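You operate a simulated robot arm through the tools that you are given. There is no shell and no other tool. Be economical: measure what you need, move in short steps, check, and stop when the job is done.

Carry out the task below with a simulated robot arm. There is one attempt and no reset: what you move stays moved.

## Task
Swap the jig's white block for the 8 cm one, slide the stop to its mark and clamp it.
Fine: slide the stop back to 12 first; lay the white block on the table.
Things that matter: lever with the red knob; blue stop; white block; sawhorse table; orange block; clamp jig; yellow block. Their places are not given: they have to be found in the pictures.

Only the result counts: the job must be done as asked and must still hold three seconds after the hand-in. Knocking over, shifting, dropping, spilling or breaking anything else fails it.

## Robot
A 7-joint arm with a two-finger parallel gripper, fixed in place. Base frame: the origin is at the foot of the arm, x ahead of it, y to its left, z up. Lengths are in mm, angles in rad, forces in N, time in s.
With the tool pointing down near the work surface it reaches from about 240 to 680 mm from the base axis. Its first joint turns from -1.152 to 1.152 rad. Payload 2.4 kg.
The tool frame sits at the grasp point between the pads (the TCP): z along the fingers, y along the line on which they close. The tips reach 30 mm beyond it. The gripper opens to 94 mm. The fingers are 28 mm wide and 10 mm thick; the gripper's body (50 by 96 mm) begins 55 mm behind the TCP.
Orientation is that of the tool frame in the base frame, as a unit quaternion [x, y, z, w]. With the fingers straight down and closing along the base's y, the tool's x points along the base's -x, its y along +y and its z along -z.

## Interface
- The arm moves only by the tool servo_tool. Its argument "targets" is a list of rows, each a list of 6 numbers: the shift along the tool's x, y, z in mm, then the turn, a rotation vector about the tool's x, y, z in rad. In form: [[tx, ty, tz, ax, ay, az], ...]. A call has 1 to 8 rows; each row is the pose to reach, as a shift and turn from the pose commanded when the call began, along the tool's axes at that moment. "hand" is the gripper command, from -1 (shut) to 1 (fully open), values between in proportion, set as the call begins (left out, the last holds). Each row takes 0.2 s and may step no farther than 50 mm and 0.15 rad from the row before; otherwise, or with a gripper value out of range, the whole call is refused. A pose out of reach is approached as far as the arm can. The call stops where the force on the tool passes 70 N (or 10 N more than at its start, if that is more) or the arm is blocked; 0.2 s more then pass. Each finger travels about 153 mm/s and halts on what it meets, pressing with about 34 N; the grip force reading is that of the motor and also rises with nothing between the fingers. The clock runs only during rows and for 0.2 s after the last one: add rows that repeat a pose to give the fingers time. It gives the time, the measured TCP pose, the force on the tool (base axes), the opening and the grip force at its end, in the units of the frame above (readings bear some noise).
- Cameras (640 x 400 px; columns grow to the right, rows downward): "scene" is fixed at [39.5, 478.5, 1455.2]; the picture's right is [-0.70, -0.72, 0.00], its down [-0.40, 0.39, -0.83] and it looks along [0.59, -0.58, -0.56] (base axes); focal length 347 px, centre (320, 200). "wrist" rides on the gripper at [-37, 0, -58] in the tool frame; the picture's right is [0.00, -1.00, 0.00], its down [0.97, 0.00, -0.24] and it looks along [0.24, 0.00, 0.97] (tool axes); focal length 218 px, centre (320, 200).
- snapshot(camera): a new picture of that camera. No time passes.
- point_at(camera, pixels): for up to 12 pixels [column, row] of the newest picture of that camera ("zoom" is the newest enlarged one), the place [x, y, z] in the base frame of the surface seen there, good to about 2 mm, but the place of the scene camera against the robot may be out by one fixed shift of up to 12 mm in any direction. No time passes.
- zoom(camera, box): a new picture of the part [left, top, right, bottom] of that camera's present view, enlarged. No time passes.
- finish_job(): hands the job in; it is judged then, once.

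Go step by step. Measure first, check grasps and placings, and put right what went wrong. The budget is 80 turns and 34 pictures, counting those below and the enlarged ones. Unless the task says otherwise, let go and move clear before handing in, and close with one line.

The tools are called after "Emit:" as name(argument=value, ...) on one line, values as JSON. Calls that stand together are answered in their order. servo_tool: Moves the arm, as the interface text tells. Its arguments: {"type":"object","properties":{"targets":{"type":"array","items":{"type":"array","items":{"type":"number"}}},"hand":{"type":"number"}},"required":["targets"]} The other tools are called the same way: snapshot (camera) takes a picture; point_at (camera, pixels) gives the place of the surface under pixels of a picture; zoom (camera, box) takes an enlarged picture of a part of a camera's view; finish_job () hands the job in.

At the start:

```text
t: 0.0
eef_pos: [404.6, 113.4, 1168.8]
tool_rot: [0.0, 1.0, 0.0, 0.0]
ft_force: [-0.2, 0.2, 0.5]
opening: 94.1
grip_force: 0.1
```

scene: 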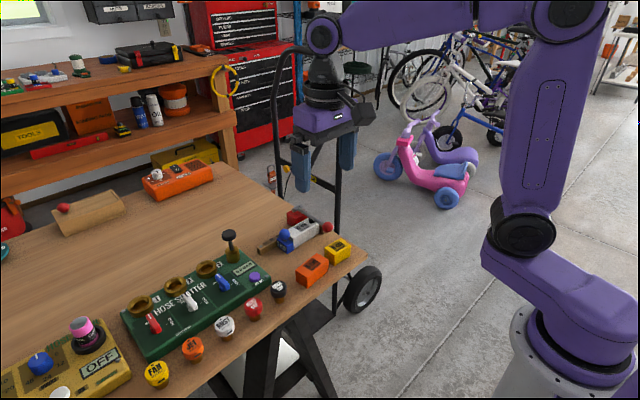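
wrist: 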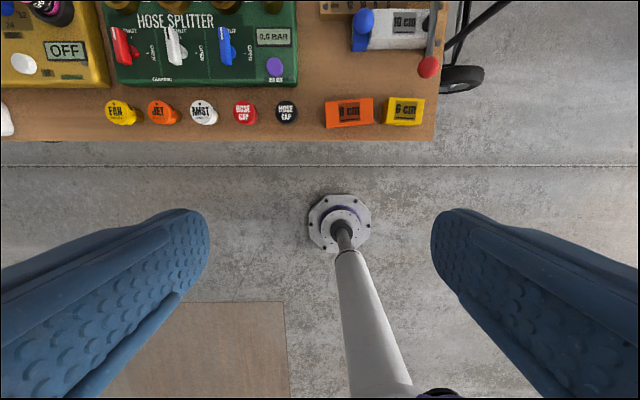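

The jig shows near scene pixel (297,235) and wrist pixel (400,25), with the orange "8 cm" and yellow "6 cm" blocks beside it. I'll enlarge both views.

Emit:
zoom(camera="scene", box=[240, 190, 370, 290])

Emit:
zoom(camera="wrist", box=[300, 0, 460, 140])

```text
4.00 times, centred on (305, 240) of scene
```

zoom: 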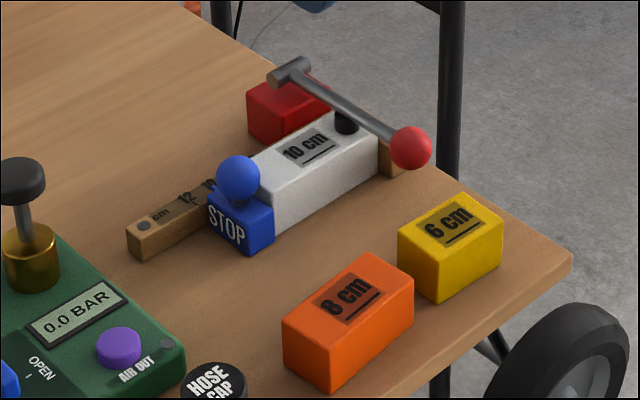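

```text
2.86 times, centred on (380, 70) of wrist
```

zoom: 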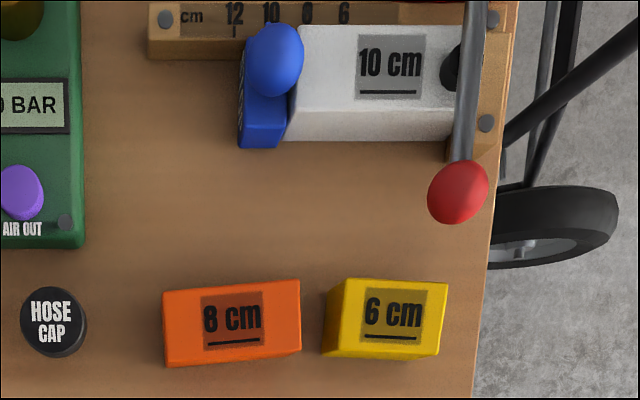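

The jig's rail is marked 12/10/8/6, with the lever across its right end over the white block. I'll measure points on the newest (wrist) enlargement.

Emit:
point_at(camera="zoom", pixels=[[458, 190], [467, 90], [450, 70], [390, 100], [310, 125], [275, 55], [262, 132], [235, 14], [310, 14], [490, 60], [232, 310], [390, 300]])

Emit:
point_at(camera="zoom", pixels=[[166, 298], [299, 288], [300, 345], [168, 362], [350, 285], [440, 295], [150, 200], [270, 12], [343, 14], [293, 105], [445, 108], [486, 125]])

```text
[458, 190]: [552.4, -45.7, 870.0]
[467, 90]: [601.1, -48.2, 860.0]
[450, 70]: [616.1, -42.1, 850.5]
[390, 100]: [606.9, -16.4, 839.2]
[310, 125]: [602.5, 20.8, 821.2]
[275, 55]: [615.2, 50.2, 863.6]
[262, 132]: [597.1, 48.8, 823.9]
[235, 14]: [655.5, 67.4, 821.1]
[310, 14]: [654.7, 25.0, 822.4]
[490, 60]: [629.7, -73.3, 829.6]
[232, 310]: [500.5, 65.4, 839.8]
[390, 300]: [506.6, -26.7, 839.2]
```

```text
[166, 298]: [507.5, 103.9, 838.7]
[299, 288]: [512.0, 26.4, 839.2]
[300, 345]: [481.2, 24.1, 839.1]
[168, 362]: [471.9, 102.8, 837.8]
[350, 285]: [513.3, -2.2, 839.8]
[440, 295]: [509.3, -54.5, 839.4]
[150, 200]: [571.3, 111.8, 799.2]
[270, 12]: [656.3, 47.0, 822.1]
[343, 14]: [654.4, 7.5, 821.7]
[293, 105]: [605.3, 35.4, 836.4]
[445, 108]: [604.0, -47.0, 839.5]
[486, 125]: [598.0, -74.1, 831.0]
```

Block tops are at z≈840, the ball is near (552,-46,865) and the lever is down on the block. I'll move closer for a detailed view.

Emit:
servo_tool(targets=[[-28, -19, 28, 0, 0, 0], [-56, -38, 56, 0, 0, 0], [-84, -57, 84, 0, 0, 0], [-112, -76, 112, 0, 0, 0], [-140, -95, 140, 0, 0, 0], [-165, -108, 165, 0, 0, 0], [-165, -108, 165, 0, 0, 0]], hand=1)

Emit:
snapshot(camera="wrist")

```text
t: 1.6
eef_pos: [570.3, 6.1, 1004.4]
tool_rot: [0.0, 1.0, 0.001, 0.0]
ft_force: [0.1, -0.1, -0.2]
opening: 94.1
grip_force: 0.0
```

```text
29 pictures are left
```

wrist: 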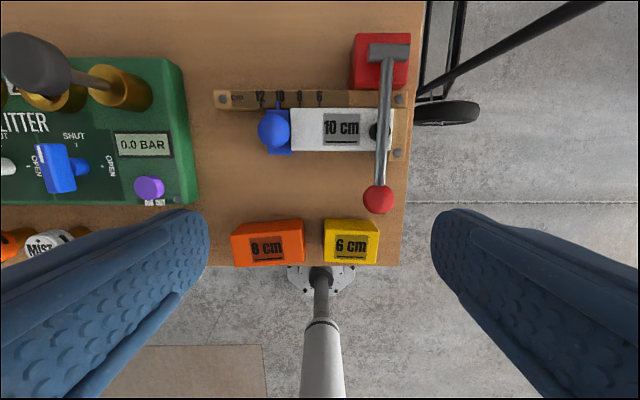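

Emit:
zoom(camera="wrist", box=[210, 25, 430, 165])

```text
2.86 times, centred on (320, 95) of wrist
```

zoom: 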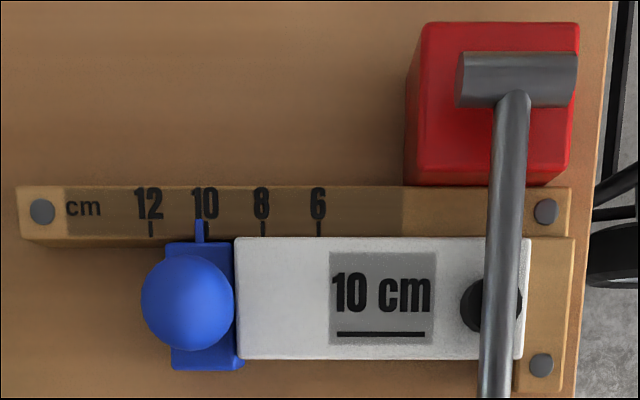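

Emit:
point_at(camera="zoom", pixels=[[150, 228], [206, 228], [262, 228], [318, 228], [199, 232], [180, 362], [188, 300], [225, 355], [240, 242], [240, 354], [519, 354], [568, 240]])

Emit:
point_at(camera="zoom", pixels=[[512, 100], [508, 180], [500, 290], [498, 380], [465, 80], [575, 80], [467, 300], [520, 170], [430, 45], [545, 260], [172, 248], [230, 245]])

Emit:
point_at(camera="wrist", pixels=[[378, 199], [272, 129], [236, 224], [303, 222], [303, 254], [238, 264], [327, 222], [377, 222], [377, 262], [366, 199], [391, 199], [378, 211]])

```text
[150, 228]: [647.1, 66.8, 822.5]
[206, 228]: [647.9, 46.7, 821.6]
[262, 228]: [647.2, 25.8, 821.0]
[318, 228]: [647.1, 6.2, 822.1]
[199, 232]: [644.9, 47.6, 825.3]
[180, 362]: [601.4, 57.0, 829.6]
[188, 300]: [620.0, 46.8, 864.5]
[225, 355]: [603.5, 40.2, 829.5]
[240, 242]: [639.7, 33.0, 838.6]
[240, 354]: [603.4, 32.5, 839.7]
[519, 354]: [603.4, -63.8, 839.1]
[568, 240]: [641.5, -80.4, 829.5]
```

```text
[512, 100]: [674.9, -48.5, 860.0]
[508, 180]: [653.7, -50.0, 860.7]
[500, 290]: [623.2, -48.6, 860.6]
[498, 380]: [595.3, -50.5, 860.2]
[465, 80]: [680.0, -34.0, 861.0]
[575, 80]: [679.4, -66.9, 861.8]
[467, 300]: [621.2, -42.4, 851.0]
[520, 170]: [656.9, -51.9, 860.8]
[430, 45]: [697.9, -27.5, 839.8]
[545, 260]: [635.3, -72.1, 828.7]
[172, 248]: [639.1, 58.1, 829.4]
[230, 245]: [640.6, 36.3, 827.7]
```

```text
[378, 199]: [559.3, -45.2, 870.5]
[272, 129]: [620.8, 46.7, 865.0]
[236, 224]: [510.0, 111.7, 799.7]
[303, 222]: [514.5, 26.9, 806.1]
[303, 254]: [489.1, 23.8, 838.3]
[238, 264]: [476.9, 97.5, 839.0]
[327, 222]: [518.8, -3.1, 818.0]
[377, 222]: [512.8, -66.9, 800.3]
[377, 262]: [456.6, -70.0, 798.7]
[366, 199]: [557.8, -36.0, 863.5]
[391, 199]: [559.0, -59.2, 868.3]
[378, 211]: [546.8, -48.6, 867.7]
```

The white block spans y 34…-66 and x 603–641, the stop pointer sits at the 10 mark (y≈47; 12 at y≈67, 8 at y≈26), and the lever ball is centred at about (556,-48,858). I'll lower the open fingers around the ball.

Emit:
servo_tool(targets=[[7, -27, 20, 0, 0, 0], [14, -54.5, 50, 0, 0, 0], [14, -54.5, 90, 0, 0, 0], [14, -54.5, 120, 0, 0, 0], [14, -54.5, 143, 0, 0, 0], [14, -54.5, 143, 0, 0, 0]], hand=0.2)

Emit:
servo_tool(targets=[[0, 0, 0, 0, 0, 0], [0, 0, 0, 0, 0, 0]], hand=-0.9)

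Emit:
snapshot(camera="wrist")

```text
t: 3.0
eef_pos: [555.9, -47.4, 860.1]
tool_rot: [0.001, 1.0, 0.0, 0.0]
ft_force: [-0.7, -0.3, 0.8]
opening: 56.4
grip_force: 0.2
```

```text
t: 3.6
eef_pos: [556.6, -50.3, 860.3]
tool_rot: [0.001, 1.0, 0.0, 0.0]
ft_force: [2.9, -12.6, -3.0]
opening: 28.5
grip_force: 45.1
```

```text
27 pictures are left
```

wrist: 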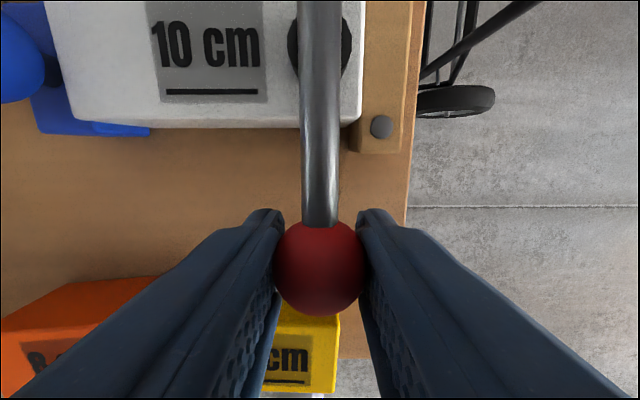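

The ball is held (opening 28.5). I'll raise it along an arc about the pivot at about (680, z 855), 40° first.

Emit:
servo_tool(targets=[[-0.5, -2.5, -10.7, 0, 0, 0], [-1.9, -2.5, -21.4, 0, 0, 0], [-4.2, -2.5, -32, 0, 0, 0], [-7.4, -2.5, -42.2, 0, 0, 0], [-16.5, -2.5, -61.8, 0, 0, 0], [-28.9, -2.5, -79.4, 0, 0, 0]])

```text
t: 5.0
eef_pos: [583.4, -49.6, 942.2]
tool_rot: [-0.001, 1.0, 0.0, -0.002]
ft_force: [-12.6, -1.7, -3.3]
opening: 28.8
grip_force: 44.9
```

The lever follows to about 40° with only 12 N; I'll continue the arc to about 80°.

Emit:
servo_tool(targets=[[-7, 0, -9, 0, 0, 0], [-14.5, 0, -16, 0, 0, 0], [-23, 0, -23, 0, 0, 0], [-32, 0, -28.5, 0, 0, 0], [-51.5, 0, -37.6, 0, 0, 0], [-72, 0, -43, 0, 0, 0]])

Emit:
snapshot(camera="scene")

```text
t: 6.4
eef_pos: [646.5, -49.7, 979.9]
tool_rot: [-0.001, 1.0, 0.002, -0.02]
ft_force: [-67.1, 9.1, 10.7]
opening: 28.7
grip_force: 44.7
```

```text
26 pictures are left
```

scene: 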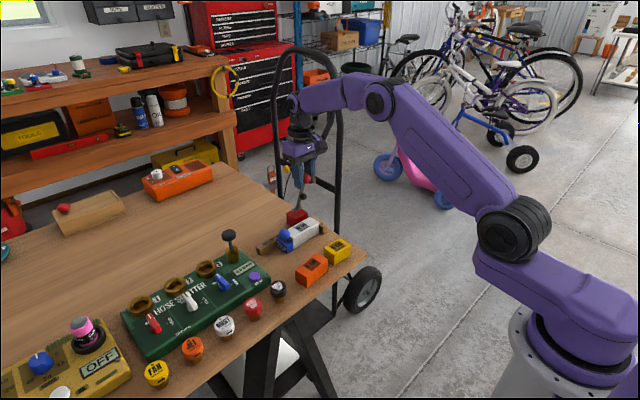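

The lever hit its end stop at about 75° (-67 N along x). I'll ease off, let go and see whether it stays.

Emit:
servo_tool(targets=[[5, 0, 1, 0, 0, 0], [10, 0, 2, 0, 0, 0]])

Emit:
servo_tool(targets=[[0, 0, 0, 0, 0, 0], [0, 0, 0, 0, 0, 0]], hand=0.1)

Emit:
servo_tool(targets=[[0, 0, -30, 0, 0, 0], [0, 0, -60, 0, 0, 0], [30, 40, -60, 0, 0, 0], [40, 80, -40, 0, 0, 0], [40, 97, -40, 0, 0, 0]])

Emit:
snapshot(camera="wrist")

Emit:
zoom(camera="scene", box=[240, 150, 370, 290])

```text
t: 7.0
eef_pos: [644.0, -49.8, 980.4]
tool_rot: [0.0, 1.0, 0.0, -0.004]
ft_force: [-13.9, 7.2, -17.7]
opening: 29.1
grip_force: 45.2
```

```text
t: 7.6
eef_pos: [646.5, -51.4, 982.6]
tool_rot: [0.0, 1.0, 0.0, 0.001]
ft_force: [0.7, 0.0, -0.1]
opening: 51.5
grip_force: 0.1
```

```text
t: 8.8
eef_pos: [606.3, 45.6, 1022.1]
tool_rot: [-0.002, 1.0, 0.0, 0.0]
ft_force: [0.5, -1.1, 0.0]
opening: 51.5
grip_force: 0.0
```

```text
25 pictures are left
```

wrist: 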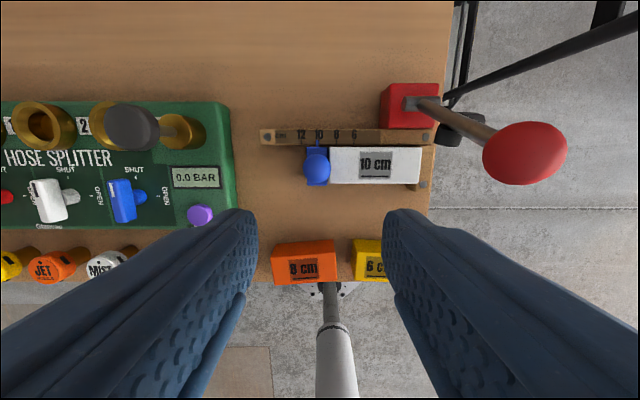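

```text
2.86 times, centred on (305, 220) of scene
```

zoom: 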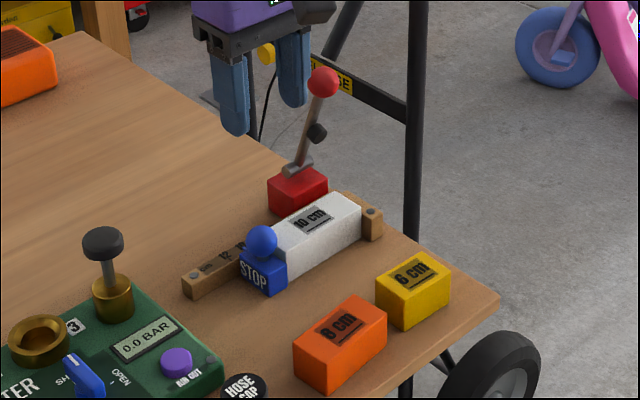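

The lever stays open at about 75°, with its ball near (644,-50,980). Next I'll lower the fingers around the stop's blue knob (620,47,850), keeping the tips just above the white block.

Emit:
servo_tool(targets=[[-7, 1, 40, 0, 0, 0], [-13.7, 1.4, 80, 0, 0, 0], [-13.7, 1.4, 120, 0, 0, 0], [-13.7, 1.4, 149, 0, 0, 0], [-13.7, 1.4, 149, 0, 0, 0]], hand=0.1)

Emit:
servo_tool(targets=[[0, 0, 0, 0, 0, 0], [0, 0, 0, 0, 0, 0]], hand=-0.8)

Emit:
snapshot(camera="wrist")

```text
t: 10.0
eef_pos: [617.8, 48.3, 872.9]
tool_rot: [0.0, 1.0, 0.0, 0.001]
ft_force: [-0.4, -0.8, 0.2]
opening: 51.8
grip_force: 0.0
```

```text
t: 10.6
eef_pos: [618.1, 49.0, 872.8]
tool_rot: [0.001, 1.0, 0.0, 0.0]
ft_force: [1.4, 0.2, -3.2]
opening: 29.6
grip_force: 45.5
```

```text
23 pictures are left
```

wrist: 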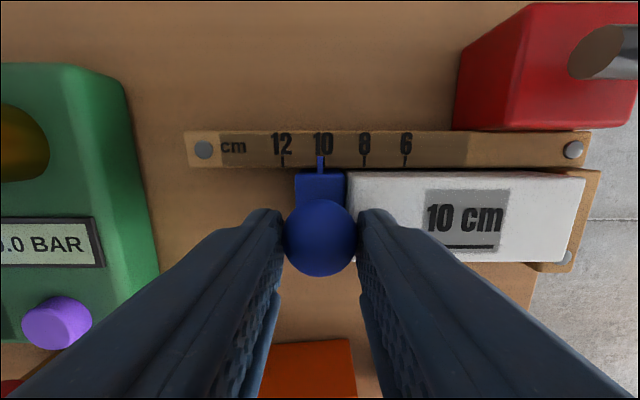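

The knob is held with the stop's pointer near the 10 mark. I'll slide it +20 mm along y to 12.

Emit:
servo_tool(targets=[[0, 5, 0, 0, 0, 0], [0, 10, 0, 0, 0, 0], [0, 15, 0, 0, 0, 0], [0, 20, 0, 0, 0, 0], [0, 20, 0, 0, 0, 0]])

Emit:
zoom(camera="wrist", box=[180, 100, 480, 290])

```text
t: 11.8
eef_pos: [618.7, 67.6, 872.8]
tool_rot: [0.001, 1.0, 0.0, -0.003]
ft_force: [-24.0, -5.0, 20.1]
opening: 29.4
grip_force: 45.1
```

```text
2.11 times, centred on (330, 195) of wrist
```

zoom: 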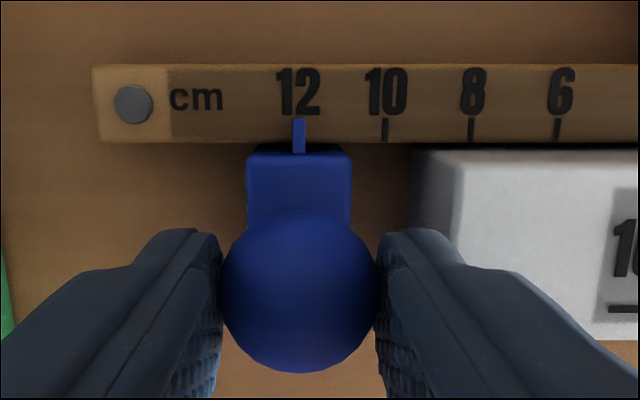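

The pointer covers the 12 line. I'll release and rise, then yaw -90° about the tool's z so the fingers close along x.

Emit:
servo_tool(targets=[[0, 0, 0, 0, 0, 0], [0, 0, 0, 0, 0, 0], [0, 0, -40, 0, 0, 0], [0, 0, -80, 0, 0, 0], [0, 10, -120, 0, 0, 0], [0, 10, -130, 0, 0, 0]], hand=0.2)

Emit:
servo_tool(targets=[[0, 0, 0, 0, 0, -0.145], [0, 0, 0, 0, 0, -0.29], [0, 0, 0, 0, 0, -0.435], [0, 0, 0, 0, 0, -0.58], [0, 0, 0, 0, 0, -0.725], [0, 0, 0, 0, 0, -0.785], [0, 0, 0, 0, 0, -0.785]])

Emit:
servo_tool(targets=[[0, 0, 0, 0, 0, -0.145], [0, 0, 0, 0, 0, -0.29], [0, 0, 0, 0, 0, -0.435], [0, 0, 0, 0, 0, -0.58], [0, 0, 0, 0, 0, -0.725], [0, 0, 0, 0, 0, -0.7858], [0, 0, 0, 0, 0, -0.7858]])

Emit:
snapshot(camera="wrist")

```text
t: 13.2
eef_pos: [618.2, 79.2, 1003.4]
tool_rot: [0.0, 1.0, 0.0, 0.0]
ft_force: [1.6, 0.7, 0.5]
opening: 56.1
grip_force: 0.0
```

```text
t: 14.8
eef_pos: [620.4, 77.9, 1002.7]
tool_rot: [-0.383, 0.924, 0.0, 0.0]
ft_force: [0.7, 0.5, -0.4]
opening: 56.5
grip_force: 0.1
```

```text
t: 16.4
eef_pos: [619.0, 77.2, 1003.2]
tool_rot: [0.708, -0.706, 0.001, 0.0]
ft_force: [0.2, -0.5, 0.5]
opening: 56.2
grip_force: 0.0
```

```text
21 pictures are left
```

wrist: 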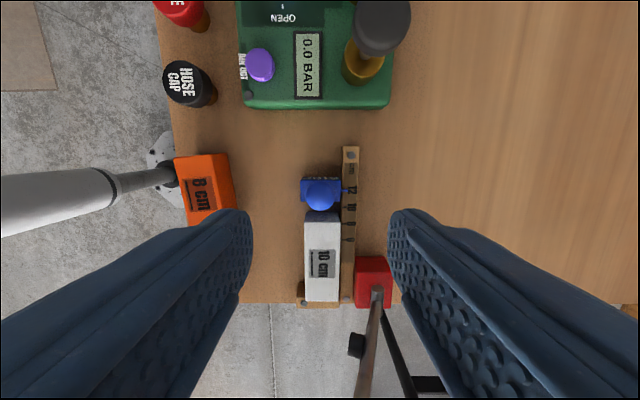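

The yaw worked: picture up is now +y and right is +x. I'll refine the block edges, orange block edges and splitter edge from this picture.

Emit:
point_at(camera="wrist", pixels=[[306, 230], [339, 230], [322, 216], [322, 298], [306, 290], [339, 285], [305, 186], [245, 107], [182, 170], [222, 168], [336, 230], [320, 193]])

```text
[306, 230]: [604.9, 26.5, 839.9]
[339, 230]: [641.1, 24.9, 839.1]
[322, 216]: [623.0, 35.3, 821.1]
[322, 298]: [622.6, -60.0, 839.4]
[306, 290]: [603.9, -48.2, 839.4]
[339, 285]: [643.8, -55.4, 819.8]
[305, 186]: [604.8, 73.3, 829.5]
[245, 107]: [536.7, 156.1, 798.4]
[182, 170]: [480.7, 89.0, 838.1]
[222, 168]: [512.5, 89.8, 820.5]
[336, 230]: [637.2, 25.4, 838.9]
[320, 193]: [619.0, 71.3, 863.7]
```

White block centre x≈622.5, top 839. I'll tilt the tool 0.2 rad about its closing axis (away from the raised lever) and descend to y=0, keeping the tips above the rail.

Emit:
servo_tool(targets=[[35, -1.5, 20, 0, 0.1, 0], [70, -3, 40, 0, 0.2, 0], [77, -3.5, 85, 0, 0.2, 0], [77, -3.5, 120, 0, 0.2, 0], [77, -3.5, 120, 0, 0.2, 0]], hand=0.03)

Emit:
snapshot(camera="wrist")

```text
t: 17.6
eef_pos: [623.5, -1.5, 884.2]
tool_rot: [0.704, -0.703, 0.071, 0.071]
ft_force: [-0.6, 0.0, -0.1]
opening: 48.7
grip_force: 0.0
```

```text
20 pictures are left
```

wrist: 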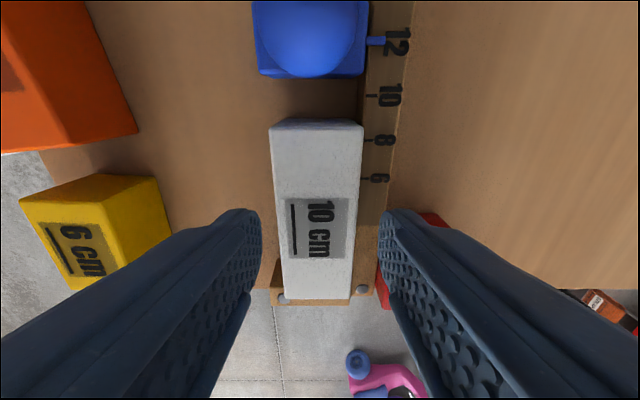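

Fingers straddle the block evenly. Final 26 mm straight down, then close.

Emit:
servo_tool(targets=[[-3.3, 0.5, 12.6, 0, 0, 0], [-6.6, 1, 25.2, 0, 0, 0], [-6.6, 1, 25.2, 0, 0, 0]])

Emit:
servo_tool(targets=[[0, 0, 0, 0, 0, 0], [0, 0, 0, 0, 0, 0]], hand=-0.6)

```text
t: 18.4
eef_pos: [622.6, 1.0, 856.1]
tool_rot: [0.704, -0.703, 0.071, 0.069]
ft_force: [-0.5, 0.2, 0.0]
opening: 48.7
grip_force: 0.1
```

```text
t: 19.0
eef_pos: [622.0, 1.6, 857.3]
tool_rot: [0.704, -0.703, 0.071, 0.071]
ft_force: [-0.4, -0.7, -0.4]
opening: 38.9
grip_force: 34.0
```

Gripped (opening 38.9, 34 N). I'll lift straight up 60 mm and check.

Emit:
servo_tool(targets=[[1, 0, -4.9, 0, 0, 0], [2, 0, -9.8, 0, 0, 0], [5, 0, -24.5, 0, 0, 0], [8, 0, -39.2, 0, 0, 0], [12, 0, -58.8, 0, 0, 0], [12, 0, -58.8, 0, 0, 0]])

Emit:
snapshot(camera="wrist")

Emit:
zoom(camera="scene", box=[230, 140, 370, 290])

```text
t: 20.4
eef_pos: [622.0, 2.5, 917.6]
tool_rot: [0.704, -0.703, 0.07, 0.072]
ft_force: [-0.2, 0.3, -0.5]
opening: 39.1
grip_force: 34.2
```

```text
19 pictures are left
```

wrist: 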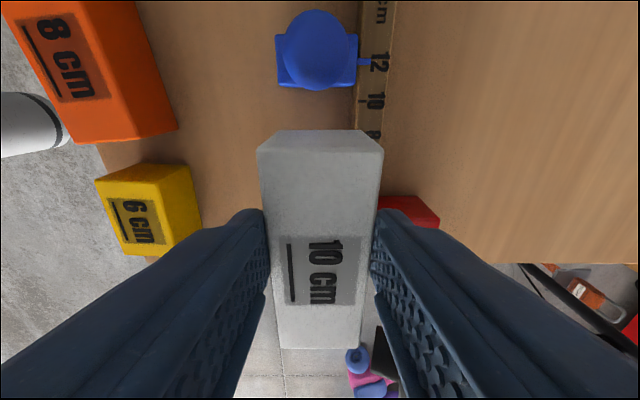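

```text
2.67 times, centred on (300, 215) of scene
```

zoom: 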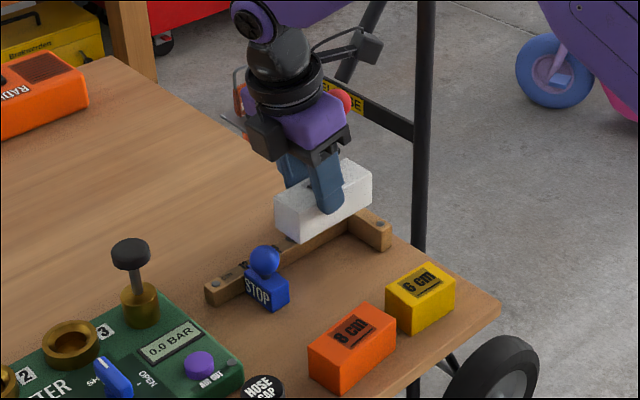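

The block hangs level in the fingers. I'll carry it -x then +y to free table around (562, 60), staying higher than the blue knob.

Emit:
servo_tool(targets=[[3, 0, -14.7, 0, 0, 0], [3, 30, -14.7, 0, 0, 0], [3, 60, -14.7, 0, 0, 0], [-33.3, 60, -22.1, 0, 0, 0], [-70, 60, -29.5, 0, 0, 0], [-70, 60, -29.5, 0, 0, 0]])

Emit:
snapshot(camera="wrist")

Emit:
point_at(camera="wrist", pixels=[[320, 158], [320, 220], [300, 340], [320, 300], [345, 340]])

```text
t: 21.8
eef_pos: [562.4, 79.2, 931.2]
tool_rot: [0.704, -0.703, 0.071, 0.071]
ft_force: [0.3, 0.0, -0.8]
opening: 39.1
grip_force: 34.2
```

```text
17 pictures are left
```

wrist: 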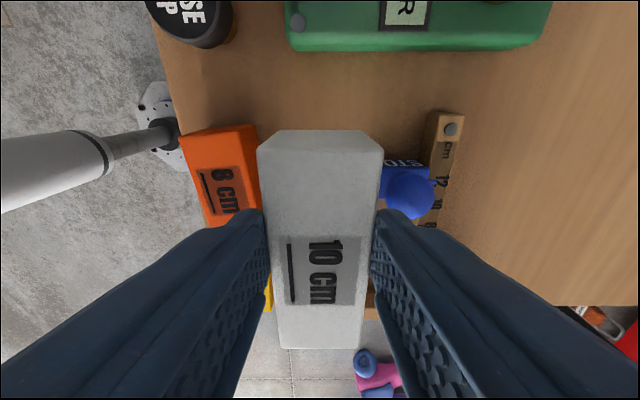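

```text
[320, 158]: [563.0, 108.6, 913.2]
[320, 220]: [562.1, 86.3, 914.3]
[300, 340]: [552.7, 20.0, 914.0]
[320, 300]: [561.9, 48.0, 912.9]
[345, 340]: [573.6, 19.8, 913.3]
```

The block is level (top z≈913.5 everywhere). I'll lower it 74 mm to the table, slowing at the end.

Emit:
servo_tool(targets=[[-5, 4, 24.5, 0, 0, 0], [-10, 4, 49, 0, 0, 0], [-13, 4, 64, 0, 0, 0], [-14, 4, 69, 0, 0, 0], [-14.6, 4, 72, 0, 0, 0], [-14.9, 4, 73.5, 0, 0, 0], [-14.9, 4, 73.5, 0, 0, 0]])

```text
t: 23.4
eef_pos: [559.5, 75.9, 856.1]
tool_rot: [-0.703, 0.704, -0.07, -0.071]
ft_force: [-2.1, -0.8, 3.5]
opening: 39.0
grip_force: 34.1
```

Slight contact force shows it touched down. I'll release just enough and rise straight up.

Emit:
servo_tool(targets=[[0, 0, 0, 0, 0, 0], [0, 0, 0, 0, 0, 0]], hand=0.0)

Emit:
servo_tool(targets=[[2, 0, -9.8, 0, 0, 0], [10, 0, -49, 0, 0, 0], [20, 0, -98, 0, 0, 0], [24, 0, -118, 0, 0, 0], [24, 0, -118, 0, 0, 0]])

Emit:
snapshot(camera="wrist")

```text
t: 24.0
eef_pos: [558.1, 76.4, 855.7]
tool_rot: [-0.703, 0.704, -0.07, -0.071]
ft_force: [-0.4, 0.1, 0.1]
opening: 46.9
grip_force: 0.1
```

```text
t: 25.2
eef_pos: [559.9, 76.1, 978.3]
tool_rot: [-0.703, 0.704, -0.07, -0.071]
ft_force: [0.8, -0.1, 0.2]
opening: 46.9
grip_force: 0.1
```

```text
16 pictures are left
```

wrist: 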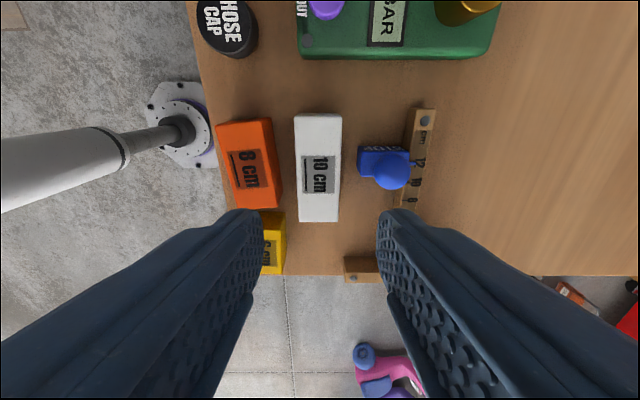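

The white block lies flat on the table. I'll measure the orange block's corners now.

Emit:
zoom(camera="wrist", box=[190, 95, 350, 235])

```text
2.86 times, centred on (270, 165) of wrist
```

zoom: 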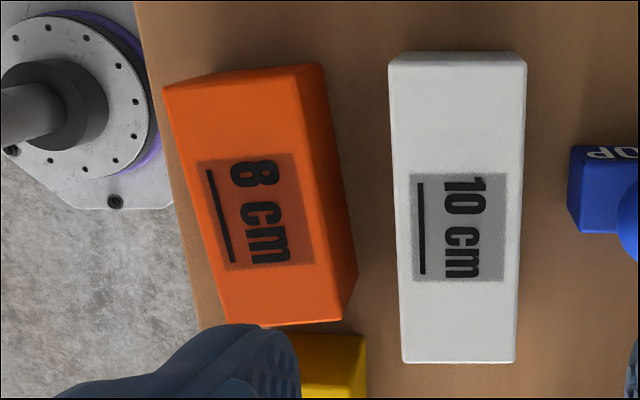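

Emit:
point_at(camera="zoom", pixels=[[168, 95], [280, 78], [188, 170], [205, 240], [225, 310], [297, 100], [315, 200], [335, 290], [236, 318], [335, 315], [393, 120], [522, 120]])

Emit:
point_at(camera="zoom", pixels=[[320, 68], [335, 140], [350, 220], [345, 300], [300, 340], [355, 345], [400, 350], [515, 350], [292, 74], [338, 306]])

```text
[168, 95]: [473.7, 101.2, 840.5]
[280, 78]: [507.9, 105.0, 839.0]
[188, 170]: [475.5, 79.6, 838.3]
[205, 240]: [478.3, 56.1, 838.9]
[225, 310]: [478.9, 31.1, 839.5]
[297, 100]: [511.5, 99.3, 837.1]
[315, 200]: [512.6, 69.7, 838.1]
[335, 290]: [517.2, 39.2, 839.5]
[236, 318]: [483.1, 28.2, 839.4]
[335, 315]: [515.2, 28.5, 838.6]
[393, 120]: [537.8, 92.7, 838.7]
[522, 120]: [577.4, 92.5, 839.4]
```

```text
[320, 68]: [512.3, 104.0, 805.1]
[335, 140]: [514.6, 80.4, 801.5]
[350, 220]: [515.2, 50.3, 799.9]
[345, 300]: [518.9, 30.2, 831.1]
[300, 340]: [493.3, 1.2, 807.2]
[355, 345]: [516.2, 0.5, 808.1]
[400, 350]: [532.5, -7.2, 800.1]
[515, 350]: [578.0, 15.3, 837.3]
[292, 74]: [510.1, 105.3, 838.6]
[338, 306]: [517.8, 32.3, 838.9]
```

The orange block is rotated about 0.08 rad, centred near (495.5, 66.5) with top 839. I'll align the yaw and hover with the tips above it, offset +20 mm toward its +y end so the hand clears the lever when placing.

Emit:
servo_tool(targets=[[-5, 33, -1, 0.008, 0, -0.04], [-10.3, 66, -2.1, 0.016, 0, -0.078], [-19.8, 66, 45, 0.016, 0, -0.078], [-29.4, 66, 90, 0.016, 0, -0.078], [-29.4, 66, 90, 0.016, 0, -0.078]], hand=0.06)

Emit:
snapshot(camera="wrist")

```text
t: 26.4
eef_pos: [493.0, 86.3, 886.1]
tool_rot: [0.732, -0.674, 0.073, 0.067]
ft_force: [-0.5, -0.4, -0.3]
opening: 49.6
grip_force: 0.1
```

```text
14 pictures are left
```

wrist: 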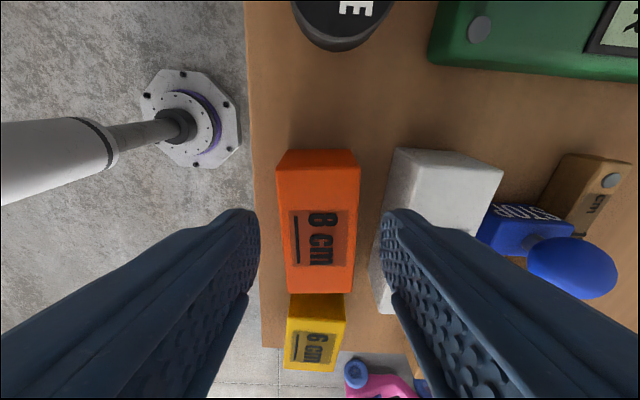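

Well aligned. Descend 29 mm and close.

Emit:
servo_tool(targets=[[-3, 0, 14.5, 0, 0, 0], [-5.8, 0, 28.4, 0, 0, 0], [-5.8, 0, 28.4, 0, 0, 0]])

Emit:
servo_tool(targets=[[0, 0, 0, 0, 0, 0], [0, 0, 0, 0, 0, 0]], hand=-0.6)

Emit:
servo_tool(targets=[[2, 0, -9.8, 0, 0, 0], [6, 0, -29.4, 0, 0, 0], [12, 0, -58.8, 0, 0, 0], [15, 0, -73.5, 0, 0, 0], [15, 0, -73.5, 0, 0, 0]])

```text
t: 27.2
eef_pos: [491.7, 86.3, 856.2]
tool_rot: [0.732, -0.674, 0.073, 0.068]
ft_force: [-0.8, 0.5, -0.2]
opening: 49.7
grip_force: 0.1
```

```text
t: 27.8
eef_pos: [491.8, 86.2, 856.1]
tool_rot: [0.731, -0.675, 0.073, 0.068]
ft_force: [-0.1, -0.3, 0.9]
opening: 38.9
grip_force: 34.2
```

```text
t: 29.0
eef_pos: [493.3, 85.5, 928.5]
tool_rot: [0.731, -0.674, 0.074, 0.068]
ft_force: [-0.2, 0.5, -0.7]
opening: 39.1
grip_force: 33.9
```

The orange block is lifted. I'll undo the 0.08 rad yaw, then move -y over the yellow block.

Emit:
servo_tool(targets=[[0, 0, 0, -0.008, 0, 0.04], [0, 0, 0, -0.016, 0, 0.079], [0, 0, 0, -0.016, 0, 0.079]])

Emit:
servo_tool(targets=[[39.2, 0, 8, 0, 0, 0], [78.4, 0, 16, 0, 0, 0], [78.4, -45, 16, 0, 0, 0], [78.4, -90, 16, 0, 0, 0], [78.4, -127, 16, 0, 0, 0], [78.4, -127, 16, 0, 0, 0]])

Emit:
snapshot(camera="wrist")

```text
t: 29.8
eef_pos: [492.9, 87.7, 930.0]
tool_rot: [-0.703, 0.704, -0.07, -0.07]
ft_force: [0.5, -0.6, -1.0]
opening: 38.9
grip_force: 34.3
```

```text
t: 31.2
eef_pos: [618.2, 7.6, 929.4]
tool_rot: [-0.703, 0.704, -0.07, -0.07]
ft_force: [0.5, -0.7, -0.4]
opening: 38.9
grip_force: 34.1
```

```text
13 pictures are left
```

wrist: 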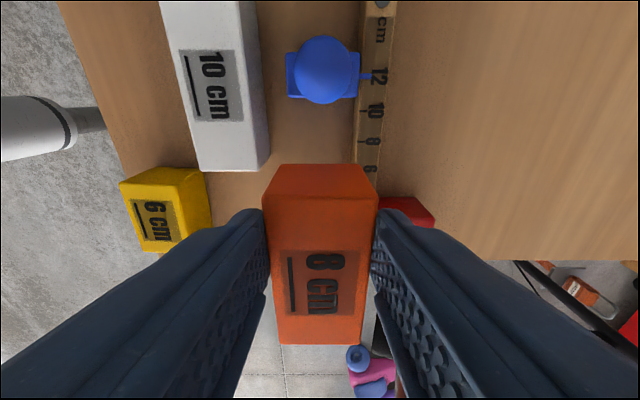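

Emit:
point_at(camera="wrist", pixels=[[320, 200], [320, 186], [320, 338], [284, 300], [357, 300], [270, 205], [374, 203], [320, 230], [298, 330], [345, 330], [320, 344]])

```text
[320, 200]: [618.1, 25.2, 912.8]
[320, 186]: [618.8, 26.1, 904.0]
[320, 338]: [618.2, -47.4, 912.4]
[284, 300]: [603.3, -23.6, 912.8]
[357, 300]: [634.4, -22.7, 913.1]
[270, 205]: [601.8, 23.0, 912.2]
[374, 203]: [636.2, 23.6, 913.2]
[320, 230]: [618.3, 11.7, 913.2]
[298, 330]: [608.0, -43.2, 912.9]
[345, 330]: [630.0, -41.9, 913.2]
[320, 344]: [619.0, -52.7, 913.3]
```

Block is level, spanning y 27…-53. I'll shift it -10 mm in y and +2 in x, then lower it 73 mm into the jig.

Emit:
servo_tool(targets=[[9.8, -2, 2, 0, 0, 0], [5, -2, 26, 0, 0, 0], [0.3, -2, 49, 0, 0, 0], [-2.7, -2, 64, 0, 0, 0], [-3.9, -2, 70, 0, 0, 0], [-4.5, -2, 72.8, 0, 0, 0], [-4.7, -2, 73.8, 0, 0, 0], [-4.7, -2, 73.8, 0, 0, 0]])

Emit:
snapshot(camera="wrist")

```text
t: 33.0
eef_pos: [621.7, -2.3, 856.3]
tool_rot: [-0.704, 0.704, -0.07, -0.071]
ft_force: [-0.9, 0.8, -1.1]
opening: 38.8
grip_force: 34.4
```

```text
12 pictures are left
```

wrist: 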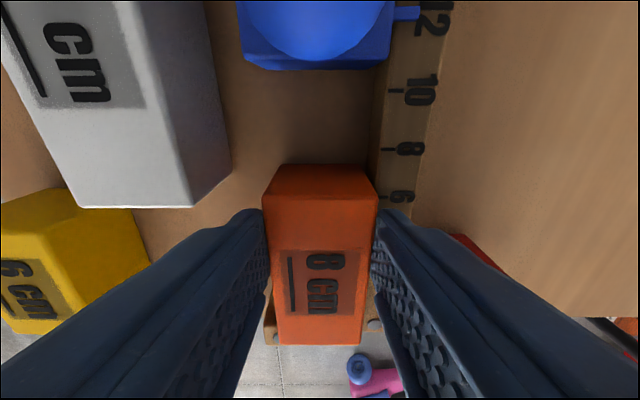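

Block sits in the jig at pickup height (856.3). I'll release and rise, backing away from the lever.

Emit:
servo_tool(targets=[[0, 0, 0, 0, 0, 0], [0, 0, 0, 0, 0, 0]], hand=0.0)

Emit:
servo_tool(targets=[[2, 0, -9.8, 0, 0, 0], [8, 0, -39.2, 0, 0, 0], [16, 0, -78.4, 0, 0, 0], [-10, 0, -112, 0, 0, 0], [-46, 0, -130, 0, 0, 0], [-46, 0, -130, 0, 0, 0]])

Emit:
snapshot(camera="wrist")

```text
t: 33.6
eef_pos: [620.7, -1.4, 857.2]
tool_rot: [-0.703, 0.705, -0.07, -0.071]
ft_force: [0.4, -0.3, 0.8]
opening: 46.7
grip_force: 0.0
```

```text
t: 35.0
eef_pos: [620.8, 67.9, 974.8]
tool_rot: [-0.703, 0.704, -0.071, -0.071]
ft_force: [0.3, -0.2, 0.1]
opening: 47.3
grip_force: 0.0
```

```text
11 pictures are left
```

wrist: 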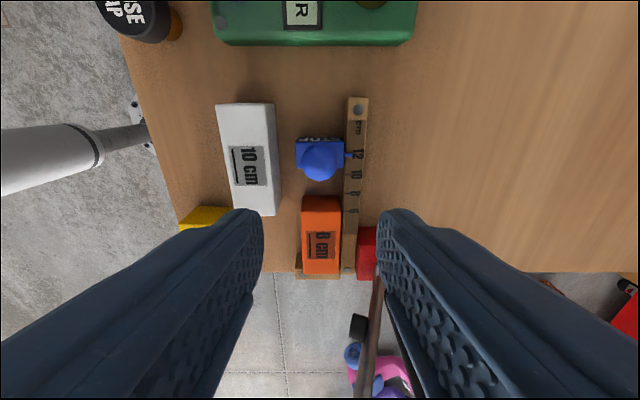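

The orange block is in place. I'll untilt, rise and yaw back +90° for the knob.

Emit:
servo_tool(targets=[[0, 0, -15, 0, -0.1, 0], [0, 0, -30, 0, -0.2, 0], [0, 0, -30, 0, -0.2, 0]], hand=0.1)

Emit:
servo_tool(targets=[[0, 0, 0, 0, 0, 0.145], [0, 0, 0, 0, 0, 0.29], [0, 0, 0, 0, 0, 0.435], [0, 0, 0, 0, 0, 0.58], [0, 0, 0, 0, 0, 0.725], [0, 0, 0, 0, 0, 0.785], [0, 0, 0, 0, 0, 0.785]])

Emit:
servo_tool(targets=[[0, 0, 0, 0, 0, 0.145], [0, 0, 0, 0, 0, 0.29], [0, 0, 0, 0, 0, 0.435], [0, 0, 0, 0, 0, 0.58], [0, 0, 0, 0, 0, 0.725], [0, 0, 0, 0, 0, 0.7858], [0, 0, 0, 0, 0, 0.7858]])

```text
t: 35.8
eef_pos: [620.0, 73.5, 1003.8]
tool_rot: [-0.707, 0.707, 0.001, 0.001]
ft_force: [0.0, -0.2, 1.0]
opening: 51.8
grip_force: 0.0
```

```text
t: 37.4
eef_pos: [621.3, 74.1, 1003.1]
tool_rot: [-0.382, 0.924, 0.0, 0.0]
ft_force: [0.8, 0.4, 0.6]
opening: 51.9
grip_force: 0.1
```

```text
t: 39.0
eef_pos: [620.9, 76.2, 1004.5]
tool_rot: [0.002, 1.0, -0.001, 0.0]
ft_force: [0.3, 0.3, 0.4]
opening: 51.7
grip_force: 0.0
```

Orientation is restored. Lower onto the knob at (619, 68), tips above block height, and close.

Emit:
servo_tool(targets=[[2, -4, 40, 0, 0, 0], [2, -8, 80, 0, 0, 0], [2, -8, 115, 0, 0, 0], [2, -8, 131, 0, 0, 0], [2, -8, 131, 0, 0, 0]])

Emit:
servo_tool(targets=[[0, 0, 0, 0, 0, 0], [0, 0, 0, 0, 0, 0]], hand=-0.8)

Emit:
servo_tool(targets=[[0, -7, 0, 0, 0, 0], [0, -14, 0, 0, 0, 0], [0, -21, 0, 0, 0, 0], [0, -28, 0, 0, 0, 0], [0, -34, 0, 0, 0, 0], [0, -34, 0, 0, 0, 0]])

Emit:
zoom(camera="wrist", box=[180, 80, 520, 290])

```text
t: 40.2
eef_pos: [619.3, 66.0, 872.2]
tool_rot: [0.001, 1.0, 0.0, 0.0]
ft_force: [-0.4, -1.1, 0.1]
opening: 51.8
grip_force: 0.0
```

```text
t: 40.8
eef_pos: [619.9, 66.4, 871.7]
tool_rot: [0.0, 1.0, 0.0, -0.001]
ft_force: [0.3, 1.3, -2.7]
opening: 29.4
grip_force: 45.0
```

```text
t: 42.2
eef_pos: [619.3, 31.8, 872.6]
tool_rot: [0.001, 1.0, -0.001, 0.0]
ft_force: [3.2, 0.3, -9.8]
opening: 29.4
grip_force: 44.6
```

```text
1.88 times, centred on (350, 185) of wrist
```

zoom: 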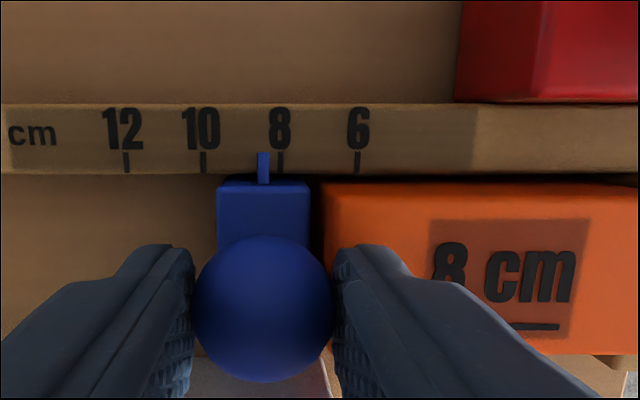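

The pointer (zoom column 263) is about 4.5 mm short of the 8 line (280). I'll advance it gently.

Emit:
servo_tool(targets=[[0, -1.5, 0, 0, 0, 0], [0, -3, 0, 0, 0, 0], [0, -4.5, 0, 0, 0, 0], [0, -4.5, 0, 0, 0, 0]])

Emit:
zoom(camera="wrist", box=[180, 80, 520, 290])

```text
t: 43.2
eef_pos: [619.4, 26.5, 871.9]
tool_rot: [0.0, 1.0, 0.0, 0.0]
ft_force: [-0.1, 1.8, -13.0]
opening: 29.4
grip_force: 45.2
```

```text
1.88 times, centred on (350, 185) of wrist
```

zoom: 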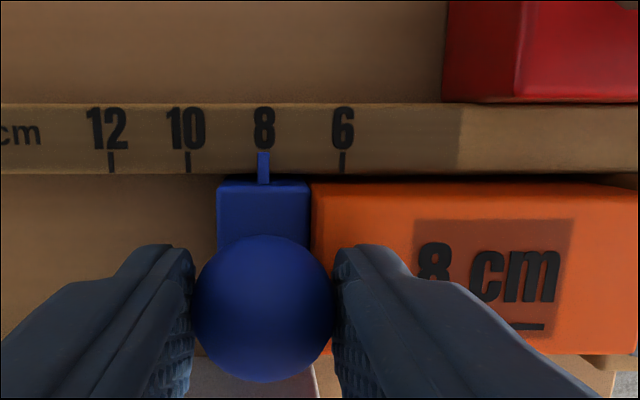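

The pointer is on the 8 line and the block touches the stop. I'll push one more half millimetre to test for snugness at the end wall.

Emit:
servo_tool(targets=[[0, -0.6, 0, 0, 0, 0], [0, -0.6, 0, 0, 0, 0]])

Emit:
zoom(camera="wrist", box=[240, 80, 640, 330])

```text
t: 43.8
eef_pos: [619.1, 27.7, 871.3]
tool_rot: [0.0, 1.0, -0.001, -0.001]
ft_force: [-0.5, 1.5, -16.8]
opening: 29.3
grip_force: 45.0
```

```text
1.60 times, centred on (440, 205) of wrist
```

zoom: 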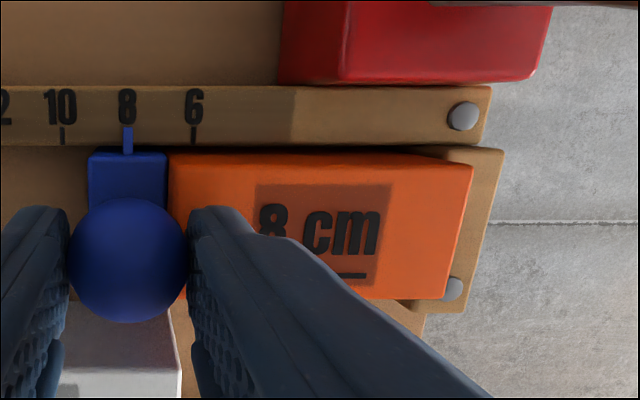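

The pointer is centred on 8 (midway between the 10 and 6 lines). The block seems slightly rotated from the rail at its -y end, so I'll measure that.

Emit:
point_at(camera="zoom", pixels=[[180, 158], [300, 162], [400, 166], [465, 170], [445, 294], [400, 294], [469, 200], [447, 280], [485, 155], [400, 140], [176, 170], [495, 160]])

```text
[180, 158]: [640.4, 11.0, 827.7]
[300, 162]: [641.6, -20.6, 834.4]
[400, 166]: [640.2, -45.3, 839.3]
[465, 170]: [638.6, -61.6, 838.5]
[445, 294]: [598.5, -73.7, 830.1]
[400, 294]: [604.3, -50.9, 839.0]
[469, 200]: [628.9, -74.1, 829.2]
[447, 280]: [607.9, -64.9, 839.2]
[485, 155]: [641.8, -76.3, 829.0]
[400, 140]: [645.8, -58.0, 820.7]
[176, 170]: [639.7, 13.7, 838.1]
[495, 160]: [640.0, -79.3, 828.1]
```

Block is straight (back edge 640→638.6) and ends at y≈-65, within a millimetre of the wall. Release the knob, rise, and move over the lever ball at (645,-50,980).

Emit:
servo_tool(targets=[[0, 0, 0, 0, 0, 0], [0, 0, 0, 0, 0, 0], [0, 0, -40, 0, 0, 0], [0, 0, -85, 0, 0, 0], [0, 0, -130, 0, 0, 0], [0, 0, -172, 0, 0, 0], [-10, -40, -172, 0, 0, 0], [-26, -78, -172, 0, 0, 0]], hand=0.15)

Emit:
snapshot(camera="wrist")

```text
t: 45.6
eef_pos: [645.9, -51.8, 1045.8]
tool_rot: [0.0, 1.0, 0.0, -0.001]
ft_force: [0.0, 0.0, 0.0]
opening: 54.3
grip_force: 0.0
```

```text
7 pictures are left
```

wrist: 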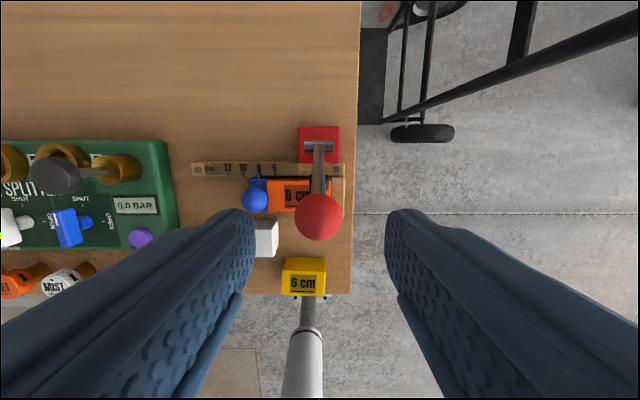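

The ball is centred between the fingers (319,217). Descend 64 mm and grip it.

Emit:
servo_tool(targets=[[0, 1, 32, 0, 0, 0], [0, 1, 64, 0, 0, 0], [0, 1, 64, 0, 0, 0]])

Emit:
servo_tool(targets=[[0, 0, 0, 0, 0, 0], [0, 0, 0, 0, 0, 0]], hand=-0.9)

```text
t: 46.4
eef_pos: [644.8, -52.4, 981.6]
tool_rot: [0.001, 1.0, 0.0, -0.001]
ft_force: [0.2, -0.1, -0.4]
opening: 54.0
grip_force: 0.0
```

```text
t: 47.0
eef_pos: [644.9, -49.7, 981.2]
tool_rot: [0.0, 1.0, 0.0, 0.0]
ft_force: [0.4, 5.1, -2.2]
opening: 28.9
grip_force: 45.1
```

Gripped (28.9). Now swing the lever down along the reverse arc, to about 15° first.

Emit:
servo_tool(targets=[[14.9, 0, 5.1, 0, 0, 0], [29, 0, 12, 0, 0, 0], [42.2, 0, 20.8, 0, 0, 0], [54, 0, 31.2, 0, 0, 0], [64.2, 0, 43.1, 0, 0, 0], [73.2, 0, 56.1, 0, 0, 0], [80.3, 0, 70.3, 0, 0, 0], [85.2, 0, 85.2, 0, 0, 0]])

```text
t: 48.8
eef_pos: [560.9, -49.4, 896.5]
tool_rot: [0.0, 1.0, 0.0, 0.004]
ft_force: [17.7, 10.0, 3.1]
opening: 28.6
grip_force: 45.1
```

Following well. Continue the last 36 mm down to the clamped height.

Emit:
servo_tool(targets=[[1, 0, 12, 0, 0, 0], [2, 0, 24, 0, 0, 0], [2, 0, 32, 0, 0, 0], [2, 0, 37, 0, 0, 0], [2, 0, 39, 0, 0, 0], [2, 0, 39, 0, 0, 0]])

Emit:
zoom(camera="scene", box=[240, 180, 370, 280])

```text
t: 50.2
eef_pos: [557.5, -50.5, 860.7]
tool_rot: [0.0, 1.0, 0.0, 0.001]
ft_force: [-21.1, 13.7, 63.8]
opening: 28.6
grip_force: 45.5
```

```text
4.00 times, centred on (305, 230) of scene
```

zoom: 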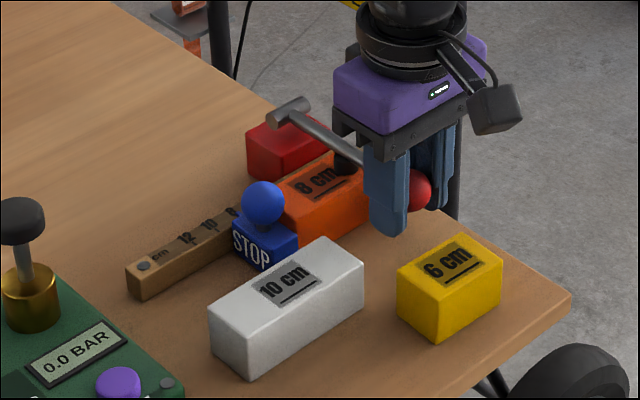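

The lever is down at its original height (860.7) with 64 N reaction, pad on the block. Release and rise clear.

Emit:
servo_tool(targets=[[0, 0, 0, 0, 0, 0], [0, 0, 0, 0, 0, 0]], hand=0.1)

Emit:
servo_tool(targets=[[0, 0, -35, 0, 0, 0], [0, 0, -75, 0, 0, 0], [0, 20, -115, 0, 0, 0], [0, 50, -145, 0, 0, 0], [0, 50, -145, 0, 0, 0]])

Emit:
zoom(camera="wrist", box=[200, 20, 440, 220])

```text
t: 50.8
eef_pos: [557.1, -51.9, 856.2]
tool_rot: [0.001, 1.0, 0.001, 0.0]
ft_force: [-0.8, -0.6, 0.2]
opening: 51.8
grip_force: 0.0
```

```text
t: 52.0
eef_pos: [558.2, -0.9, 1000.0]
tool_rot: [0.0, 1.0, 0.0, 0.0]
ft_force: [0.0, -0.1, 0.0]
opening: 51.6
grip_force: 0.1
```

```text
2.00 times, centred on (320, 120) of wrist
```

zoom: 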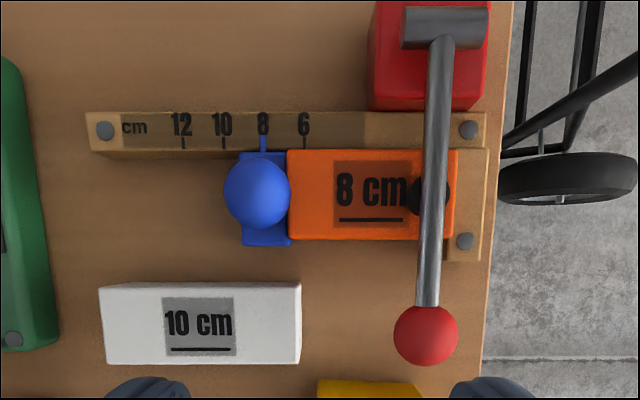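

The stop is on 8, the lever is across the orange block and the white block lies on the table. I'll verify heights before handing in.

Emit:
point_at(camera="zoom", pixels=[[440, 60], [435, 150], [430, 280], [425, 335], [415, 195], [263, 140], [223, 143], [304, 143], [453, 235], [292, 235], [284, 240], [245, 240]])

```text
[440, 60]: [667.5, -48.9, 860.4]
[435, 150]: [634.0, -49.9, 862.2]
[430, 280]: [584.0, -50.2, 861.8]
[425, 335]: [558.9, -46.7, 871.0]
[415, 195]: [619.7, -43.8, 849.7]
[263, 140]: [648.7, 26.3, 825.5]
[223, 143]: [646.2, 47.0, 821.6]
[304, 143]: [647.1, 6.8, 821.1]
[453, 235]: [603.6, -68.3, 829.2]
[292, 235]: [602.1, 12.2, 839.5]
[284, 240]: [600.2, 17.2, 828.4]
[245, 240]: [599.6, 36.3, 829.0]
```

The lever bar is level (z≈861, same as when first clamped), its pad is at 850 on the block, and the pointer is at y≈26.3 against a mark at ≈26.9. I'm handing in.

Emit:
finish_job()

```text
The job is handed in.
```

The job is handed in: the 8 cm orange block is clamped in the jig with the stop on its 8 mark, and the white block lies on the table. I slid the stop back to 12 first, as you allowed.
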